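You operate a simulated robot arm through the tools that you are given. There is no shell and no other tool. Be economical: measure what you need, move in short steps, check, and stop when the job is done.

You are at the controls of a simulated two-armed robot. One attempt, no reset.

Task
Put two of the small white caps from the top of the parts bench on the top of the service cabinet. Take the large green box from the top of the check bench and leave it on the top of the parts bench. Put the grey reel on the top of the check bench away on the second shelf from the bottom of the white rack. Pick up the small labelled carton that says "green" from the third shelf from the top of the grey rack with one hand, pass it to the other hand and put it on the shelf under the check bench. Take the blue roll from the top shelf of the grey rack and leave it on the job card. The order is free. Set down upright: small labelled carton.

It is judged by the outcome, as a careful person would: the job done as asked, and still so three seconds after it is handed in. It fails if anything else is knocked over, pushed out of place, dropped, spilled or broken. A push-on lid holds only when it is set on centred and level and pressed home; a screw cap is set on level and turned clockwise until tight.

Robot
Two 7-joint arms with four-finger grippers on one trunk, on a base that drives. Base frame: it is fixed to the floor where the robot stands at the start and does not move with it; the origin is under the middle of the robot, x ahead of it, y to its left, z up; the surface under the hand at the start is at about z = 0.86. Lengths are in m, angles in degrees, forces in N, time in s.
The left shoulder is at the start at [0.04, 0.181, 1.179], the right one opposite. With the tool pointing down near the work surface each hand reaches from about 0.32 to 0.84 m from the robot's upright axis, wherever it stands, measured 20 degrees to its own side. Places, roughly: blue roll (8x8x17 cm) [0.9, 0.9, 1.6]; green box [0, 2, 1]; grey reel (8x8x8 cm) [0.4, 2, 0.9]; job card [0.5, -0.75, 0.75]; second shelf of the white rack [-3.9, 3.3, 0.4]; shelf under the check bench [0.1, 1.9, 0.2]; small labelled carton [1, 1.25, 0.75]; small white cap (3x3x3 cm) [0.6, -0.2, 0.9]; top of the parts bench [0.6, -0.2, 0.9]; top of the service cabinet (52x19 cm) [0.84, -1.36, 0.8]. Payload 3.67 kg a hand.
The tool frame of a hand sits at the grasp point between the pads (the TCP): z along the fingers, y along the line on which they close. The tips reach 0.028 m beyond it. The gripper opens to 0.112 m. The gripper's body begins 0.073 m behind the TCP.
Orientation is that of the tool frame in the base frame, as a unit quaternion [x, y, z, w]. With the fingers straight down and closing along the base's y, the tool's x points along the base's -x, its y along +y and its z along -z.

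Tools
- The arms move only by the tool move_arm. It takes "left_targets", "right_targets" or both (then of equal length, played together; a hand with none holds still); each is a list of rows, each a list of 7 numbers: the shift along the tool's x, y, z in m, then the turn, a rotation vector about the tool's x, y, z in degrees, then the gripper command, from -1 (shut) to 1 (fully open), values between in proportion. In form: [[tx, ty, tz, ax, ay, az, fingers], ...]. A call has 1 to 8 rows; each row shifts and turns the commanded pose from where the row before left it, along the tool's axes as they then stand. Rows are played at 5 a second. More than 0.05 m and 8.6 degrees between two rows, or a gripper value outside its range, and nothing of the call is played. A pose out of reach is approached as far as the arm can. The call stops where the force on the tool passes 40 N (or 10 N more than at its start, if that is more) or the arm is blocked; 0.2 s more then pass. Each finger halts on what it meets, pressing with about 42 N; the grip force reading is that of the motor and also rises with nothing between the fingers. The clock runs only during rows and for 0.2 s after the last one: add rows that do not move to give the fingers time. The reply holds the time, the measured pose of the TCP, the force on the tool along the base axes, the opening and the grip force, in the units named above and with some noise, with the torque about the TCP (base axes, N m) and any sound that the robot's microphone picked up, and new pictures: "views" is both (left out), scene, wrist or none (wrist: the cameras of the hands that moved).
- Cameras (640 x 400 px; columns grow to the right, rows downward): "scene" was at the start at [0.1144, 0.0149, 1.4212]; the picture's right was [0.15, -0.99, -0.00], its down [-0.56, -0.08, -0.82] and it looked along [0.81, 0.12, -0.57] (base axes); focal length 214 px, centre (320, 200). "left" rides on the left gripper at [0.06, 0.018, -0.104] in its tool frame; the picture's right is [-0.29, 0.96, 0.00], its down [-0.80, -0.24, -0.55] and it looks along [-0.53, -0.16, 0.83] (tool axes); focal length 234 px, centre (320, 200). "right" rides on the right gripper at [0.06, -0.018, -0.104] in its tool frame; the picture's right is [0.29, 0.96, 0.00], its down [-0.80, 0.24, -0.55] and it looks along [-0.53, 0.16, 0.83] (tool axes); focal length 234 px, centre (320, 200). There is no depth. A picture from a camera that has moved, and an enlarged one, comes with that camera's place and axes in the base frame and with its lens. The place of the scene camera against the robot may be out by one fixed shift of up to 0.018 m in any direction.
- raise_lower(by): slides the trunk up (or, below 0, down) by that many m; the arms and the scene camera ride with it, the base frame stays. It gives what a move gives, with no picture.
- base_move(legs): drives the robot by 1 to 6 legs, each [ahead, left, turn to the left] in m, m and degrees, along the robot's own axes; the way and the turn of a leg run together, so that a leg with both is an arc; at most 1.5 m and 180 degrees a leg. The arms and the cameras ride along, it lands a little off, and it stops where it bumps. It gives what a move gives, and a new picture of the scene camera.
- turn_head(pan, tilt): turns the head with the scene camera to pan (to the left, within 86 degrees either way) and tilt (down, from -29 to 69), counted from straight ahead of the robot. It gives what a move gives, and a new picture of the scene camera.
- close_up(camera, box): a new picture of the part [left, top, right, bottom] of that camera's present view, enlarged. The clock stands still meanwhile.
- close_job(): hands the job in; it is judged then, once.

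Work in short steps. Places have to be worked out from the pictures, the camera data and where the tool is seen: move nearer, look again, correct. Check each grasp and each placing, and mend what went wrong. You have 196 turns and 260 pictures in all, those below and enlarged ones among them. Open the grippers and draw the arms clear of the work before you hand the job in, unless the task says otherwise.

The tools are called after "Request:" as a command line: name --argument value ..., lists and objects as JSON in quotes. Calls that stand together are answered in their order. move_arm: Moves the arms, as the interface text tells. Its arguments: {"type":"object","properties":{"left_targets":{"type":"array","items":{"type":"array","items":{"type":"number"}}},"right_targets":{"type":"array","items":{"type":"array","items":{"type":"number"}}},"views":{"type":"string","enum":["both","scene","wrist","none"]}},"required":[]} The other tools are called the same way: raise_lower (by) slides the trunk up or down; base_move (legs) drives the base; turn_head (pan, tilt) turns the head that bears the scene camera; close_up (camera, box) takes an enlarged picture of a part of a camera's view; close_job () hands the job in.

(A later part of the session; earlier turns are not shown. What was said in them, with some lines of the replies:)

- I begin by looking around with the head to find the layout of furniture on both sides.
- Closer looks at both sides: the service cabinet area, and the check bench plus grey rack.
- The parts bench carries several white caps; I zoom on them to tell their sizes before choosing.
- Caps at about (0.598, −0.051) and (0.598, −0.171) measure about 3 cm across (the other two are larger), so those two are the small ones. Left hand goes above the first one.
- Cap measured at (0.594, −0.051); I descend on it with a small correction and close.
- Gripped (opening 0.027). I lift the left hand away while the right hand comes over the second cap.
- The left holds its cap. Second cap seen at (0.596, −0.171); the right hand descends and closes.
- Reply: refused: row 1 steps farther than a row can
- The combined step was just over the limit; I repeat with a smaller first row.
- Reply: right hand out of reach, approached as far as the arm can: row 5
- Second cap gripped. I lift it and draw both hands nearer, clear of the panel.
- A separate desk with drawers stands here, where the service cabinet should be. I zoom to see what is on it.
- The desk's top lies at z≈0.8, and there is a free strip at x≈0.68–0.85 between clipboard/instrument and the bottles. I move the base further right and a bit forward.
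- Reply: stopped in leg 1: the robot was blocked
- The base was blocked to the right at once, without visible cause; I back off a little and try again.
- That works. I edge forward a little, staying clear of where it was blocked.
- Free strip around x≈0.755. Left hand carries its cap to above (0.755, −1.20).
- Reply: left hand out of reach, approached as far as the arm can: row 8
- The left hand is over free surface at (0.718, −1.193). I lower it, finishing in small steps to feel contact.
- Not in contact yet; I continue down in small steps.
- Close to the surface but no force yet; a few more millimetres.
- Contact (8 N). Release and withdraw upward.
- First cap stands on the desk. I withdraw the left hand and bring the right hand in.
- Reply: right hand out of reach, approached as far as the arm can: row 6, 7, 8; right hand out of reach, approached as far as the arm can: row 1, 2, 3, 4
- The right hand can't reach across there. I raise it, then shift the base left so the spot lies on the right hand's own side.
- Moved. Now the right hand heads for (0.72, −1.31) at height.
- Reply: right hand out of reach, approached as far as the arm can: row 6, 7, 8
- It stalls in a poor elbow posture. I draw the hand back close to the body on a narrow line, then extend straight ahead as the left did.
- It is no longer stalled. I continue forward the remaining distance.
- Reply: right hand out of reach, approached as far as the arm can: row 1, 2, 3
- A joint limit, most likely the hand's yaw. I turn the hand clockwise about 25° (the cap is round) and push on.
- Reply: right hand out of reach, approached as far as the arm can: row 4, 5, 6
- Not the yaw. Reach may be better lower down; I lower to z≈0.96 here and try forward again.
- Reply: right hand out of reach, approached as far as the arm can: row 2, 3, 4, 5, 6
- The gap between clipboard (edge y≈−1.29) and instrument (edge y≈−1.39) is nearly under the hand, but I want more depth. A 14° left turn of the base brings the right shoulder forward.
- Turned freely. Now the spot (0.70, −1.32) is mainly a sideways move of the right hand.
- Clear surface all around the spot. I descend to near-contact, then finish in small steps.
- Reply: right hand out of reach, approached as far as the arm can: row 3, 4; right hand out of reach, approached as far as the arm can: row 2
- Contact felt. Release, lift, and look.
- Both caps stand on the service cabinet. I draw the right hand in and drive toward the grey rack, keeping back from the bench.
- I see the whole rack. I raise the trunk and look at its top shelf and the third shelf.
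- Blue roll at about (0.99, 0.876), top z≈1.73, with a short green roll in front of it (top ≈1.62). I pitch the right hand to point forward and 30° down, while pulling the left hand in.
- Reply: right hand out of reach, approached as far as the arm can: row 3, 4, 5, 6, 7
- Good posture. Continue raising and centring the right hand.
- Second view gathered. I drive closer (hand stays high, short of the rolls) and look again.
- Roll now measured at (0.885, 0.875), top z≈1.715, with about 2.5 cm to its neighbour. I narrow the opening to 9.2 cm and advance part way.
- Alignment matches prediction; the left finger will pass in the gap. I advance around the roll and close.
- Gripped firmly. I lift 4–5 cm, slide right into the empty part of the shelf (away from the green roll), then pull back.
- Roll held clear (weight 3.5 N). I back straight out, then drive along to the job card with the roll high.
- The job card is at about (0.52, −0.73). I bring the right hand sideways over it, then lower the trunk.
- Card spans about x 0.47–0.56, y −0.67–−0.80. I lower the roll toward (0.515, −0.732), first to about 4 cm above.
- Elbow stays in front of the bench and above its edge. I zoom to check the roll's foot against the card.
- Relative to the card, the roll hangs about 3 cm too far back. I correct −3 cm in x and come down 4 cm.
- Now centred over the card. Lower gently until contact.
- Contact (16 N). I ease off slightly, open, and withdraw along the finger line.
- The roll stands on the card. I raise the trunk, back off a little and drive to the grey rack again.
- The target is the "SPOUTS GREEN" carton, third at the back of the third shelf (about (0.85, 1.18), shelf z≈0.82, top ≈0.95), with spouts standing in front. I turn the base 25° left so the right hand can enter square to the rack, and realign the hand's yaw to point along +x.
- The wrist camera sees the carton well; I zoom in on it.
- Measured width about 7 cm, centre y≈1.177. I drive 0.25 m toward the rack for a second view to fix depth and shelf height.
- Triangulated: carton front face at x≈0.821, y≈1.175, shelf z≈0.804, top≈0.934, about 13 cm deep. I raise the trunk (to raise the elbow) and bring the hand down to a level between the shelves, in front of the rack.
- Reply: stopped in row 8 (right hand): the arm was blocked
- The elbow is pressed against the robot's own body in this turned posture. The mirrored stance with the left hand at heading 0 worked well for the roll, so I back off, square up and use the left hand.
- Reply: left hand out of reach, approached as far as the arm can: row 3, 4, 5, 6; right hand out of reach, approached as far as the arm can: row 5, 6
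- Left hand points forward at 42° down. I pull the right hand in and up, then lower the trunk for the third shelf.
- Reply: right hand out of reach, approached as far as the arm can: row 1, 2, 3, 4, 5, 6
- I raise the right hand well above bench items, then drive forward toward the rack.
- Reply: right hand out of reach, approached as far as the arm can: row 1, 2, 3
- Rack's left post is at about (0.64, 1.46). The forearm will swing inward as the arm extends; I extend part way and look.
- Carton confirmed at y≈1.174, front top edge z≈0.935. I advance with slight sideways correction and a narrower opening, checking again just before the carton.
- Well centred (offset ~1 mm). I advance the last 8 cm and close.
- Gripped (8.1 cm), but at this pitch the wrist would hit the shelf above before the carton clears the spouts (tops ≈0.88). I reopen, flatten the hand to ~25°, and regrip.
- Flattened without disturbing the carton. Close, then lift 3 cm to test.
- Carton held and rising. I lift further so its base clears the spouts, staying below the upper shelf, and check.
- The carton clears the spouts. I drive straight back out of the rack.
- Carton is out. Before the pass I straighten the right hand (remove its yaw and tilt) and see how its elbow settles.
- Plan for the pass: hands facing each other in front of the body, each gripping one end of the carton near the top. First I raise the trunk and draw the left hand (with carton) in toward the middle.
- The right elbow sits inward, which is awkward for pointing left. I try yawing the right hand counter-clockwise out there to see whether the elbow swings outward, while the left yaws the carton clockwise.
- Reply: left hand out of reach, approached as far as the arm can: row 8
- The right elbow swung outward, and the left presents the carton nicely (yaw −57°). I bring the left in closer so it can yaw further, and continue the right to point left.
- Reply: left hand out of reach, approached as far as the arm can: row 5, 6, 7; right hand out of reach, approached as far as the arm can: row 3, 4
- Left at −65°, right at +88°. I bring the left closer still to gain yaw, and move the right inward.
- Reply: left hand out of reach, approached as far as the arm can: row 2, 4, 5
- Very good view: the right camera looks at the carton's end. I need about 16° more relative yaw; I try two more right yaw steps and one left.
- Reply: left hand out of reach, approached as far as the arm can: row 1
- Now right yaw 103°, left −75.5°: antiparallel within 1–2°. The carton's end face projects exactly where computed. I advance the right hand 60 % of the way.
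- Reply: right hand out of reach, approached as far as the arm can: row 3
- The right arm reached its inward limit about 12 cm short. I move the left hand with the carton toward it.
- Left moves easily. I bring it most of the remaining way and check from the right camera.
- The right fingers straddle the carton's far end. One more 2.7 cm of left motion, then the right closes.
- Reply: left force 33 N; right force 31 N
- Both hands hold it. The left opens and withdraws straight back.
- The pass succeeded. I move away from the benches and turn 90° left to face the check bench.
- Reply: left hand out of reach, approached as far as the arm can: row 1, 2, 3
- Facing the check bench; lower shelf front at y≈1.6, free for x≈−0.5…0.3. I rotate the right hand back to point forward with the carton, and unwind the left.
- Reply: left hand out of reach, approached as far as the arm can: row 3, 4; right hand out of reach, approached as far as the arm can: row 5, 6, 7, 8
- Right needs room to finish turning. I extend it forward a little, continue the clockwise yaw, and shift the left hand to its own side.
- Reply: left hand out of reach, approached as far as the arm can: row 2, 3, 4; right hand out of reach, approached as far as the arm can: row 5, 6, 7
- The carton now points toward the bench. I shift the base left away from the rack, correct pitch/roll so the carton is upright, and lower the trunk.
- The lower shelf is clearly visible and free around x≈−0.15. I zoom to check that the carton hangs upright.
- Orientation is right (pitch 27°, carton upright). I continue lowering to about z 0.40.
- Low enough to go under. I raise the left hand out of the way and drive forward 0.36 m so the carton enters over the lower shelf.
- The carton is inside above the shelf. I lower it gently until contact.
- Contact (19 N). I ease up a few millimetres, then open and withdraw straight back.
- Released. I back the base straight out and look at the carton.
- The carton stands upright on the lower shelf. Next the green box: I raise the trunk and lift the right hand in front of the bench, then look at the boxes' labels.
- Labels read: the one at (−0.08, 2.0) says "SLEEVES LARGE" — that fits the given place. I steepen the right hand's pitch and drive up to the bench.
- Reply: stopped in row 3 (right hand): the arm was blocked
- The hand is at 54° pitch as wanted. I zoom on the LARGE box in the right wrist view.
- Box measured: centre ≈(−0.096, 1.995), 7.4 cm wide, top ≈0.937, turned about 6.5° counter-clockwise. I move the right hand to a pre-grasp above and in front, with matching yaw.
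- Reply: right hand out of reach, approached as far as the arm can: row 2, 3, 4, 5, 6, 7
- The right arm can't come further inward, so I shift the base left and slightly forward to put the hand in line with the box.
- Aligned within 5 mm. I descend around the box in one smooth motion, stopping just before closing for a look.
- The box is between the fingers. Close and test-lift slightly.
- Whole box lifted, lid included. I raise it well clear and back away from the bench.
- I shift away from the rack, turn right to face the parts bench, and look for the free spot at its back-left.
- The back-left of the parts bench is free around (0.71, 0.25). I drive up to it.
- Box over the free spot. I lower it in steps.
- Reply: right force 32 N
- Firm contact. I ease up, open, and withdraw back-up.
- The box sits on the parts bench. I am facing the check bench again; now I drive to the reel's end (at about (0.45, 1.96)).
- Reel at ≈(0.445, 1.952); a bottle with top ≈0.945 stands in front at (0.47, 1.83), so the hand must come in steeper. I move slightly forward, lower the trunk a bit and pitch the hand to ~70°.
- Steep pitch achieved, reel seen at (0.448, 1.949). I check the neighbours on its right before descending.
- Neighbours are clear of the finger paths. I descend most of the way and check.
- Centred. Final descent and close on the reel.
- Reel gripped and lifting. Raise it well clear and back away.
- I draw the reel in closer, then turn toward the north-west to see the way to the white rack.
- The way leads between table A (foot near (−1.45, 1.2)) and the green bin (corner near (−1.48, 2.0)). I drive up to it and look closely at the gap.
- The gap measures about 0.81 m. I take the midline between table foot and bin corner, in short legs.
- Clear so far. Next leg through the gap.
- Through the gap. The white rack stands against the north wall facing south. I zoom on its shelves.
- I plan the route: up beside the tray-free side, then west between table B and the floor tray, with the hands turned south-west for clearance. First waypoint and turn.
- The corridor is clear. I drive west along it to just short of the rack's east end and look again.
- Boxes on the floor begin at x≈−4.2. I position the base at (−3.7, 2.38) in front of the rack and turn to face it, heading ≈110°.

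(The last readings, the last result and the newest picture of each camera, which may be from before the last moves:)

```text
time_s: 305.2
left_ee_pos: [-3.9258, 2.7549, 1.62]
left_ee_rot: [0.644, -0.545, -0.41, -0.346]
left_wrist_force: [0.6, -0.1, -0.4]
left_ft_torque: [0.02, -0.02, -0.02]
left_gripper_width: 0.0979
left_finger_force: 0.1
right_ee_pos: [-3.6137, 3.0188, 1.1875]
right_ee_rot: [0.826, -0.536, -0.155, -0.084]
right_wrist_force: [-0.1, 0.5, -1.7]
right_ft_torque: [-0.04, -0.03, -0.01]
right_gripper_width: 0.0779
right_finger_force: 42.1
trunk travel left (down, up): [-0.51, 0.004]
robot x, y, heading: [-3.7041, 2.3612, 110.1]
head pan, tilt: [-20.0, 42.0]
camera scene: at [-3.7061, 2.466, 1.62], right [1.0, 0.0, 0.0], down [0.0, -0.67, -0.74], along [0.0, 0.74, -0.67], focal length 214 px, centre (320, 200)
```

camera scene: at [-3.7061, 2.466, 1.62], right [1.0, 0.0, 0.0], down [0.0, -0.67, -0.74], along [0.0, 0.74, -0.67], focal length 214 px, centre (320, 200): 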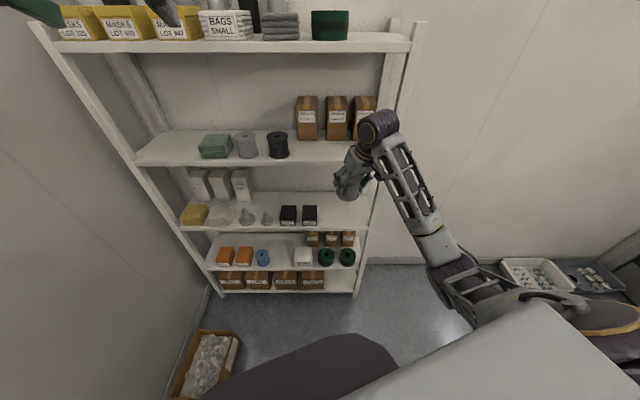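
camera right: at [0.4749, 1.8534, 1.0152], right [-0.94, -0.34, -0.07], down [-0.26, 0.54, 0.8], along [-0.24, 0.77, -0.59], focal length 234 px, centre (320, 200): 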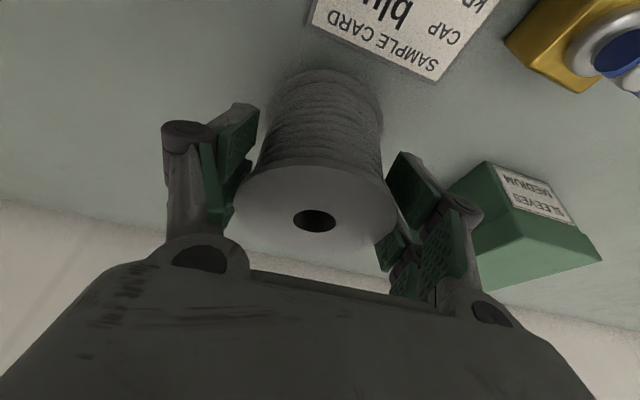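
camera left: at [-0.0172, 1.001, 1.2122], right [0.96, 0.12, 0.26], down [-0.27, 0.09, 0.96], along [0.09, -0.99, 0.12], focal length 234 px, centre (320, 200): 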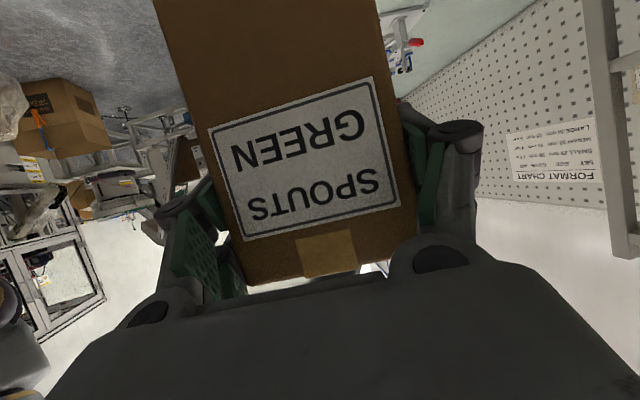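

Excellent view: on the second shelf from the bottom there is a free gap between the blue roll and the white carton. I zoom to measure it.

Request:
close_up --camera "scene" --box '[200, 190, 380, 302]'

```text
3.56 times, centred on (290, 246) of scene
camera zoom: at [-3.7061, 2.466, 1.62], right [1.0, 0.0, 0.0], down [0.0, -0.67, -0.74], along [0.0, 0.74, -0.67], focal length 763 px, centre (427, 36)
```

zoom: 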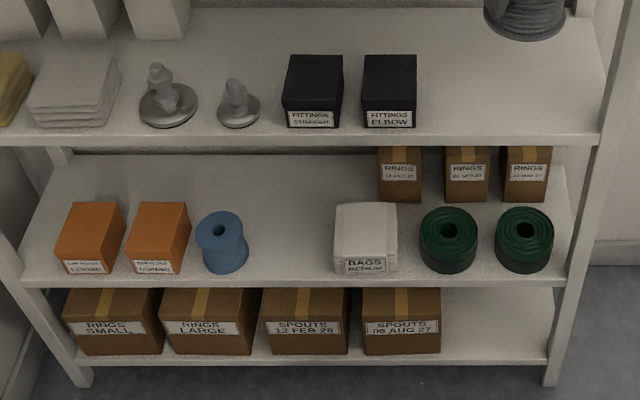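

The gap is 15 cm wide centred at x≈−3.96, shelf top z≈0.43, next shelf's underside ≈0.78. I turn a further 25° left so the right hand lines up with it, then lower the trunk.

Request:
base_move --legs '[[0, 0, 25]]'

Request:
raise_lower --by -0.5

Request:
turn_head --pan -45 --tilt 40

```text
time_s: 307.0
left_ee_pos: [-4.073, 2.6244, 1.6196]
left_ee_rot: [0.747, -0.391, -0.476, -0.248]
left_wrist_force: [-0.2, 0.8, 0.2]
left_ft_torque: [-0.02, 0.02, 0.04]
left_gripper_width: 0.098
left_finger_force: 0.0
right_ee_pos: [-3.901, 2.9965, 1.187]
right_ee_rot: [0.922, -0.343, -0.17, -0.049]
right_wrist_force: [-0.5, 0.3, -1.2]
right_ft_torque: [-0.02, -0.05, 0.01]
right_gripper_width: 0.0777
right_finger_force: 41.9
trunk travel left (down, up): [-0.51, 0.004]
robot x, y, heading: [-3.7032, 2.3578, 135.1]
head pan, tilt: [-20.0, 42.0]
camera scene: at [-3.749, 2.4537, 1.62], right [0.91, 0.42, 0.0], down [0.28, -0.61, -0.74], along [-0.31, 0.67, -0.67], focal length 214 px, centre (320, 200)
```

scene: 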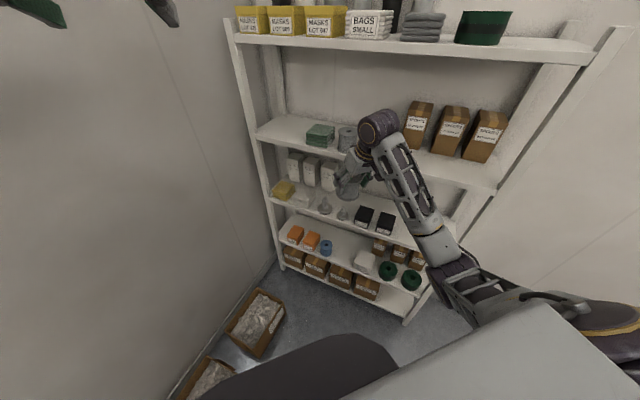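

```text
refused: -0.5 is not a number from -0.4 to 0.4
```

```text
time_s: 307.9
left_ee_pos: [-4.0726, 2.6238, 1.6202]
left_ee_rot: [0.747, -0.392, -0.476, -0.248]
left_wrist_force: [0.5, -0.1, 0.5]
left_ft_torque: [0.0, 0.0, 0.0]
left_gripper_width: 0.0978
left_finger_force: 0.0
right_ee_pos: [-3.9003, 2.9955, 1.1885]
right_ee_rot: [0.923, -0.343, -0.17, -0.049]
right_wrist_force: [0.2, 0.1, -1.0]
right_ft_torque: [0.0, -0.01, 0.03]
right_gripper_width: 0.0776
right_finger_force: 41.8
trunk travel left (down, up): [-0.51, 0.004]
robot x, y, heading: [-3.7044, 2.361, 135.1]
head pan, tilt: [-45.0, 40.0]
camera scene: at [-3.7142, 2.4625, 1.6229], right [1.0, 0.0, 0.0], down [0.0, -0.64, -0.77], along [0.0, 0.77, -0.64], focal length 214 px, centre (320, 200)
```

scene: 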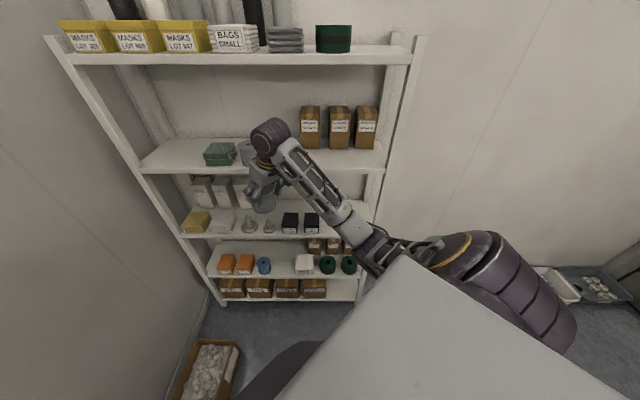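

Request:
raise_lower --by -0.4

Request:
raise_lower --by -0.1

Request:
close_up --camera "scene" --box '[0, 0, 640, 400]'

Request:
close_up --camera "right" --box '[0, 0, 640, 400]'

```text
time_s: 311.8
left_ee_pos: [-4.0731, 2.6239, 1.2203]
left_ee_rot: [0.747, -0.392, -0.476, -0.249]
left_wrist_force: [0.2, -0.6, -0.3]
left_ft_torque: [0.03, 0.03, 0.04]
left_gripper_width: 0.0979
left_finger_force: 0.2
right_ee_pos: [-3.9007, 2.9955, 0.7881]
right_ee_rot: [0.923, -0.343, -0.17, -0.049]
right_wrist_force: [-0.4, 0.2, -1.5]
right_ft_torque: [-0.01, 0.01, -0.02]
right_gripper_width: 0.0775
right_finger_force: 42.2
trunk travel left (down, up): [-0.11, 0.404]
robot x, y, heading: [-3.708, 2.3619, 135.2]
head pan, tilt: [-45.0, 40.0]
```

```text
time_s: 313.1
left_ee_pos: [-4.0739, 2.6241, 1.1209]
left_ee_rot: [0.747, -0.392, -0.477, -0.249]
left_wrist_force: [-0.3, 0.0, 0.9]
left_ft_torque: [-0.02, 0.0, 0.0]
left_gripper_width: 0.0981
left_finger_force: 0.0
right_ee_pos: [-3.9, 2.9961, 0.6892]
right_ee_rot: [0.922, -0.343, -0.17, -0.049]
right_wrist_force: [-0.2, 0.5, -0.1]
right_ft_torque: [-0.05, -0.05, 0.02]
right_gripper_width: 0.0778
right_finger_force: 42.0
trunk travel left (down, up): [-0.01, 0.504]
robot x, y, heading: [-3.7076, 2.3619, 134.9]
head pan, tilt: [-45.0, 40.0]
```

```text
1.00 times, centred on (320, 200) of scene (not enlarged: the box is as wide or as high as the picture)
camera zoom: at [-3.7137, 2.4623, 1.1238], right [1.0, 0.0, 0.0], down [0.0, -0.64, -0.77], along [0.0, 0.77, -0.64], focal length 214 px, centre (320, 200)
```

zoom: 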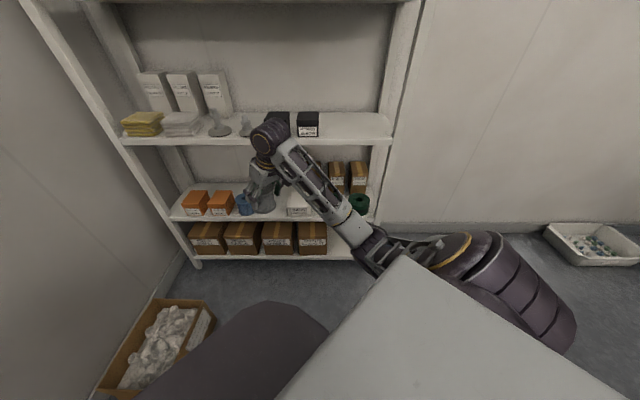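

```text
1.00 times, centred on (320, 200) of right (not enlarged: the box is as wide or as high as the picture)
camera zoom: at [-3.8176, 2.9506, 0.7649], right [-0.42, -0.91, -0.08], down [-0.56, 0.19, 0.8], along [-0.71, 0.38, -0.59], focal length 234 px, centre (320, 200)
```

zoom: 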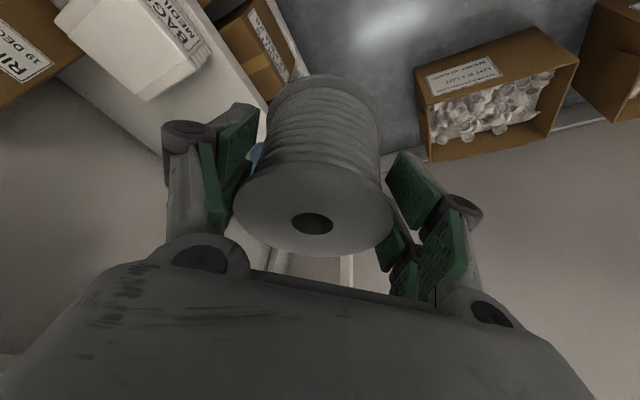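

Gap centre ≈(−3.945, 3.22). I lower the hand to z≈0.52 in front of the rack first.

Request:
move_arm --right_targets '[[0.0148, -0.0011, 0.0398, 0, 0, 0, -1], [0.0148, -0.0011, 0.0398, 0, 0, 0, -1], [0.0148, -0.0011, 0.0398, 0, 0, 0, -1], [0.0148, -0.0011, 0.0398, 0, 0, 0, -1]]' --views "both"

```text
time_s: 314.1
left_ee_pos: [-4.0727, 2.6243, 1.12]
left_ee_rot: [0.747, -0.392, -0.476, -0.249]
left_wrist_force: [0.1, -0.3, 0.2]
left_ft_torque: [0.01, 0.01, 0.01]
left_gripper_width: 0.098
left_finger_force: 0.1
right_ee_pos: [-3.8995, 2.9959, 0.5187]
right_ee_rot: [0.923, -0.343, -0.17, -0.049]
right_wrist_force: [0.0, 0.1, -1.3]
right_ft_torque: [0.0, 0.0, 0.0]
right_gripper_width: 0.0777
right_finger_force: 42.0
trunk travel left (down, up): [-0.01, 0.504]
robot x, y, heading: [-3.7054, 2.3573, 135.1]
head pan, tilt: [-45.0, 40.0]
camera scene: at [-3.7139, 2.4628, 1.1237], right [1.0, 0.0, 0.0], down [0.0, -0.64, -0.77], along [0.0, 0.77, -0.64], focal length 214 px, centre (320, 200)
camera right: at [-3.8162, 2.9498, 0.5949], right [-0.42, -0.91, -0.08], down [-0.56, 0.19, 0.8], along [-0.71, 0.38, -0.59], focal length 234 px, centre (320, 200)
```

scene: 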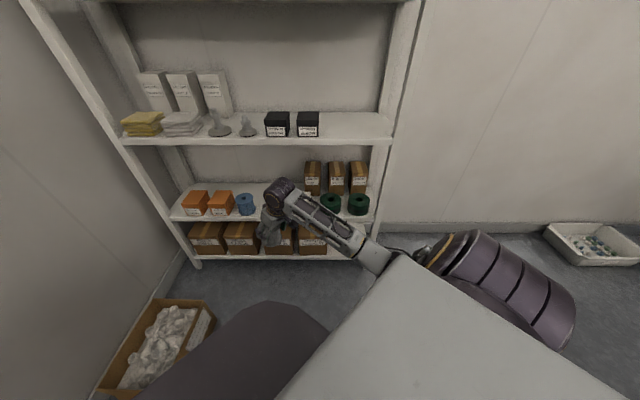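
right: 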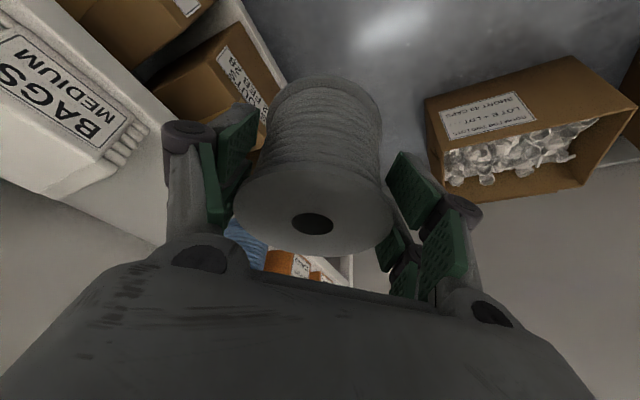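

Now I move over so the reel is in line with the gap, still just outside the shelf, and check.

Request:
base_move --legs '[[0.095, -0.032, 0]]'

Request:
close_up --camera "scene" --box '[170, 150, 410, 300]'

Request:
close_up --camera "right" --box '[0, 0, 640, 400]'

```text
time_s: 315.2
left_ee_pos: [-4.1181, 2.7151, 1.1195]
left_ee_rot: [0.747, -0.394, -0.474, -0.25]
left_wrist_force: [-0.9, 0.7, -0.9]
left_ft_torque: [-0.04, 0.0, 0.04]
left_gripper_width: 0.098
left_finger_force: 0.1
right_ee_pos: [-3.9426, 3.0859, 0.518]
right_ee_rot: [0.922, -0.344, -0.169, -0.049]
right_wrist_force: [0.8, 0.0, -2.8]
right_ft_torque: [-0.06, -0.01, 0.0]
right_gripper_width: 0.0775
right_finger_force: 42.2
trunk travel left (down, up): [-0.01, 0.504]
robot x, y, heading: [-3.7492, 2.4515, 135.0]
head pan, tilt: [-45.0, 40.0]
camera scene: at [-3.7592, 2.5534, 1.1235], right [1.0, 0.0, 0.0], down [0.0, -0.64, -0.77], along [0.0, 0.77, -0.64], focal length 214 px, centre (320, 200)
```

scene: 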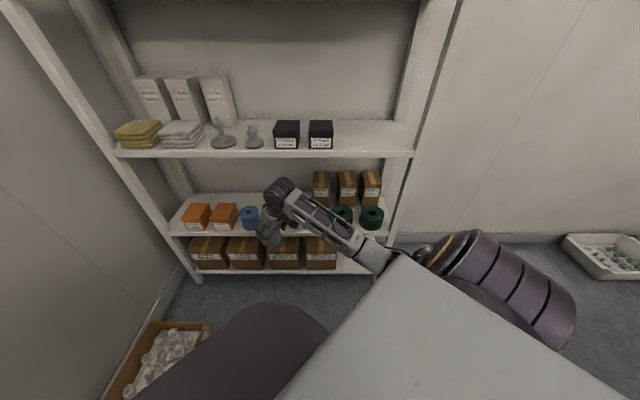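

```text
2.67 times, centred on (290, 225) of scene
camera zoom: at [-3.7592, 2.5534, 1.1235], right [1.0, 0.0, 0.0], down [0.0, -0.64, -0.77], along [0.0, 0.77, -0.64], focal length 572 px, centre (400, 133)
```

zoom: 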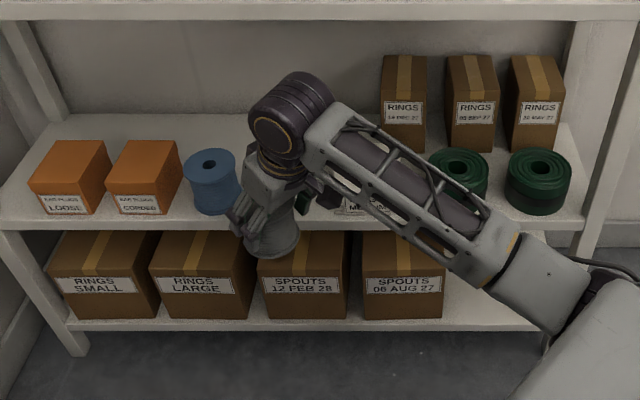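

```text
1.00 times, centred on (320, 200) of right (not enlarged: the box is as wide or as high as the picture)
camera zoom: at [-3.8605, 3.04, 0.5944], right [-0.42, -0.9, -0.07], down [-0.57, 0.2, 0.8], along [-0.71, 0.38, -0.59], focal length 234 px, centre (320, 200)
```

zoom: 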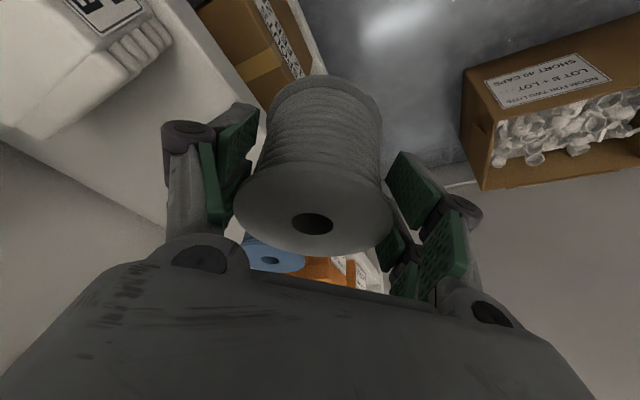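

Reel is in line with the gap (x −3.943). I move it straight in, +14 cm in y, in two halves.

Request:
move_arm --right_targets '[[-0.0216, -0.0265, 0.0073, 0, 0, 0, -1], [-0.0216, -0.0265, 0.0073, 0, 0, 0, -1], [-0.0216, -0.0265, 0.0073, 0, 0, 0, -1]]' --views "wrist"

Request:
close_up --camera "scene" --box '[170, 150, 410, 300]'

```text
time_s: 316.0
left_ee_pos: [-4.1177, 2.7148, 1.1205]
left_ee_rot: [0.747, -0.392, -0.475, -0.249]
left_wrist_force: [-0.2, -0.2, 0.2]
left_ft_torque: [-0.01, 0.02, 0.0]
left_gripper_width: 0.0978
left_finger_force: 0.2
right_ee_pos: [-3.9418, 3.19, 0.5184]
right_ee_rot: [0.922, -0.344, -0.169, -0.049]
right_wrist_force: [0.3, 0.2, -2.0]
right_ft_torque: [0.0, 0.01, 0.02]
right_gripper_width: 0.0779
right_finger_force: 41.6
trunk travel left (down, up): [-0.01, 0.504]
robot x, y, heading: [-3.7502, 2.452, 134.9]
head pan, tilt: [-45.0, 40.0]
camera right: at [-3.8596, 3.1434, 0.5952], right [-0.42, -0.91, -0.07], down [-0.57, 0.2, 0.8], along [-0.71, 0.38, -0.59], focal length 234 px, centre (320, 200)
```

right: 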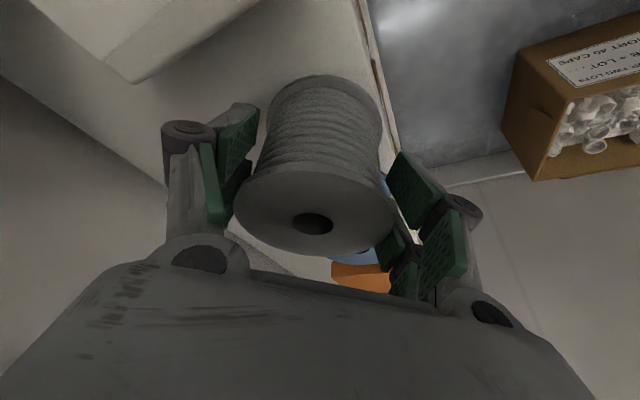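

```text
2.67 times, centred on (290, 225) of scene
camera zoom: at [-3.7586, 2.5524, 1.1237], right [1.0, 0.0, 0.0], down [0.0, -0.64, -0.77], along [0.0, 0.77, -0.64], focal length 572 px, centre (400, 133)
```

zoom: 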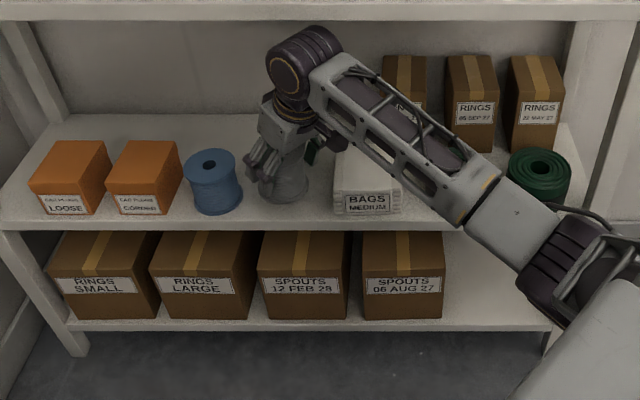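

Nicely centred. I go 3 cm deeper and lower to contact.

Request:
move_arm --right_targets '[[-0.0185, -0.0227, 0.0062, 0, 0, 0, -1], [0.0052, -0.0004, 0.014, 0, 0, 0, -1], [0.0028, 0, 0.0075, 0, 0, 0, -1], [0.0014, 0, 0.0037, 0, 0, 0, -1], [0, 0, 0, 0, 0, 0, -1]]' --views "none"

```text
time_s: 317.2
left_ee_pos: [-4.1168, 2.7152, 1.1195]
left_ee_rot: [0.747, -0.393, -0.475, -0.249]
left_wrist_force: [0.1, -0.3, -0.3]
left_ft_torque: [0.01, -0.02, 0.02]
left_gripper_width: 0.0981
left_finger_force: 0.1
right_ee_pos: [-3.9428, 3.2193, 0.4917]
right_ee_rot: [0.923, -0.343, -0.17, -0.049]
right_wrist_force: [0.0, -0.1, -2.4]
right_ft_torque: [-0.01, -0.03, 0.01]
right_gripper_width: 0.0775
right_finger_force: 42.1
trunk travel left (down, up): [-0.01, 0.504]
robot x, y, heading: [-3.7515, 2.4509, 135.1]
head pan, tilt: [-45.0, 40.0]
```

Request:
move_arm --right_targets '[[0.0021, 0, 0.0056, 0, 0, 0, -1], [0.0017, 0, 0.0047, 0, 0, 0, -1], [0.0014, 0, 0.0037, 0, 0, 0, -1], [0, 0, 0, 0, 0, 0, -1]]' --views "none"

```text
time_s: 318.2
left_ee_pos: [-4.117, 2.7133, 1.1204]
left_ee_rot: [0.747, -0.392, -0.476, -0.249]
left_wrist_force: [0.4, 0.3, 0.5]
left_ft_torque: [0.0, 0.01, -0.01]
left_gripper_width: 0.098
left_finger_force: 0.1
right_ee_pos: [-3.9438, 3.2197, 0.4795]
right_ee_rot: [0.922, -0.344, -0.171, -0.05]
right_wrist_force: [1.6, 0.9, 10.4]
right_ft_torque: [0.26, -0.32, -0.04]
right_gripper_width: 0.0777
right_finger_force: 42.2
trunk travel left (down, up): [-0.01, 0.504]
robot x, y, heading: [-3.7507, 2.4498, 134.8]
head pan, tilt: [-45.0, 40.0]
```

Reel rests on the shelf (10 N). I open, rise a little, flatten the pitch to keep the wrist below the upper shelf, and rise until the fingers clear the reel.

Request:
move_arm --right_targets '[[0, 0, 0, 0, 0, 0, 0.3], [0, 0, 0, 0, 0, 0, 0.75], [0, 0, 0, 0, 0, 0, 0.75], [-0.0104, 0, -0.028, 0, 0, 0, 0.75], [0, 0, 0, 0, -7.5, 0, 0.75], [0, 0, 0, 0, -7.5, 0, 0.75], [-0.02, 0, -0.0287, 0, 0, 0, 0.75]]' --views "wrist"

Request:
close_up --camera "scene" --box '[170, 130, 410, 280]'

```text
time_s: 319.8
left_ee_pos: [-4.1178, 2.7122, 1.1204]
left_ee_rot: [0.747, -0.393, -0.475, -0.248]
left_wrist_force: [0.4, -1.4, -0.4]
left_ft_torque: [0.0, -0.01, -0.03]
left_gripper_width: 0.0978
left_finger_force: 0.0
right_ee_pos: [-3.944, 3.2208, 0.5429]
right_ee_rot: [0.892, -0.334, -0.289, -0.094]
right_wrist_force: [-0.4, -0.2, 0.0]
right_ft_torque: [0.01, 0.0, 0.02]
right_gripper_width: 0.098
right_finger_force: 0.0
trunk travel left (down, up): [-0.01, 0.504]
robot x, y, heading: [-3.7522, 2.4479, 135.0]
head pan, tilt: [-45.0, 40.0]
camera right: at [-3.8492, 3.1629, 0.5922], right [-0.45, -0.88, -0.14], down [-0.39, 0.05, 0.92], along [-0.8, 0.47, -0.37], focal length 234 px, centre (320, 200)
```

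right: 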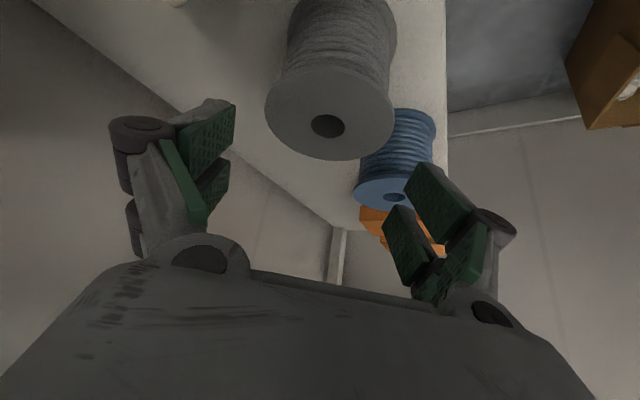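

```text
2.67 times, centred on (290, 205) of scene
camera zoom: at [-3.7585, 2.5517, 1.1238], right [1.0, 0.0, 0.0], down [0.0, -0.64, -0.77], along [0.0, 0.77, -0.64], focal length 572 px, centre (400, 187)
```

zoom: 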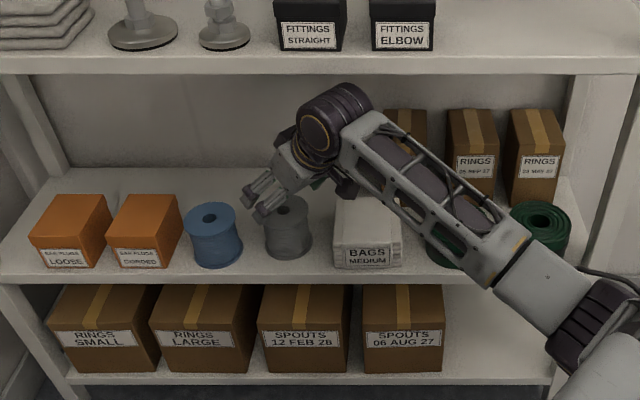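

The reel stands upright in its gap. I rise a bit more and back out diagonally (south-east).

Request:
move_arm --right_targets '[[-0.0086, 0, -0.0123, 0, 0, 0, 0.75], [0, 0, 0, 0, 0, 0, 0.75]]' --views "none"

Request:
base_move --legs '[[-0.28, 0, 0]]'

Request:
close_up --camera "scene" --box '[120, 120, 360, 270]'

```text
time_s: 320.4
left_ee_pos: [-4.1175, 2.7139, 1.1204]
left_ee_rot: [0.747, -0.393, -0.475, -0.249]
left_wrist_force: [0.5, 0.6, 0.8]
left_ft_torque: [-0.03, 0.01, -0.03]
left_gripper_width: 0.0981
left_finger_force: 0.0
right_ee_pos: [-3.9436, 3.22, 0.5573]
right_ee_rot: [0.892, -0.334, -0.288, -0.093]
right_wrist_force: [0.1, 0.0, 0.6]
right_ft_torque: [0.01, 0.03, -0.02]
right_gripper_width: 0.098
right_finger_force: 0.0
trunk travel left (down, up): [-0.01, 0.504]
robot x, y, heading: [-3.7505, 2.4504, 134.9]
head pan, tilt: [-45.0, 40.0]
```

```text
time_s: 322.4
left_ee_pos: [-3.9197, 2.5131, 1.1206]
left_ee_rot: [0.748, -0.389, -0.477, -0.248]
left_wrist_force: [1.2, -0.5, 0.3]
left_ft_torque: [0.01, 0.01, 0.0]
left_gripper_width: 0.0979
left_finger_force: 0.1
right_ee_pos: [-3.7502, 3.0211, 0.5579]
right_ee_rot: [0.894, -0.33, -0.289, -0.092]
right_wrist_force: [-0.4, -0.2, 0.9]
right_ft_torque: [-0.02, -0.01, 0.02]
right_gripper_width: 0.0978
right_finger_force: 0.1
trunk travel left (down, up): [-0.01, 0.504]
robot x, y, heading: [-3.5516, 2.2511, 135.5]
head pan, tilt: [-45.0, 40.0]
camera scene: at [-3.5596, 2.3538, 1.1238], right [1.0, 0.01, 0.0], down [0.01, -0.64, -0.77], along [-0.01, 0.77, -0.64], focal length 214 px, centre (320, 200)
```

scene: 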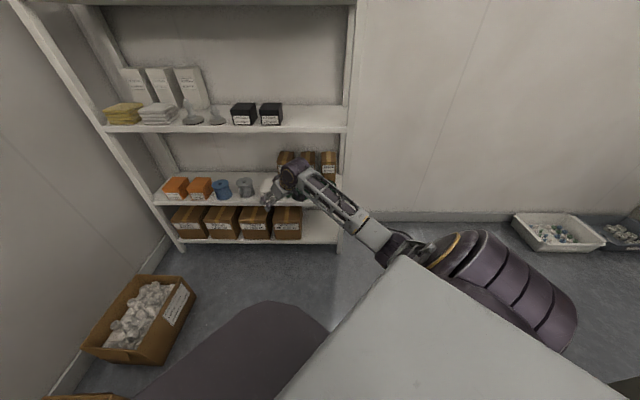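

```text
2.67 times, centred on (240, 195) of scene
camera zoom: at [-3.5596, 2.3538, 1.1238], right [1.0, 0.01, 0.0], down [0.01, -0.64, -0.77], along [-0.01, 0.77, -0.64], focal length 572 px, centre (533, 213)
```

zoom: 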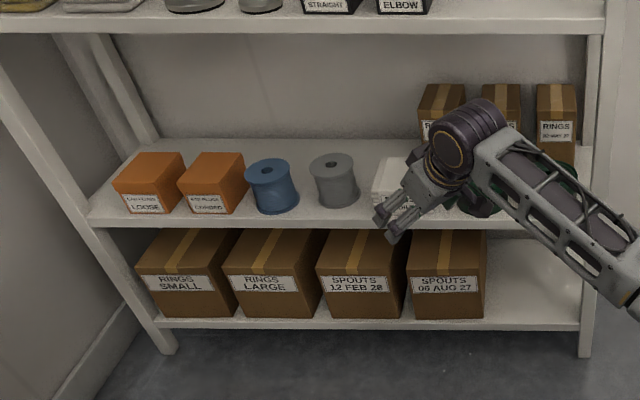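

All five items are in place, the hands are open and clear of everything, so I hand in the job.

Request:
close_job

```text
The job is handed in.
```

I've handed the job in with all five parts done and nothing seen knocked over. I checked each item in the pictures after setting it down.

- **Caps:** two small white caps stand on the desk with drawers. I took it to be the service cabinet because it matches the given place.
- **Green box:** the box labelled "SLEEVES LARGE" is on the parts bench. Three green boxes looked alike, so I chose by label and place.
- **Grey reel:** it stands upright on the second shelf from the bottom of the white rack.
- **Green carton:** it was picked with the left hand, passed to the right, and is upright on the shelf under the check bench.
- **Blue roll:** it stands upright on the job card.
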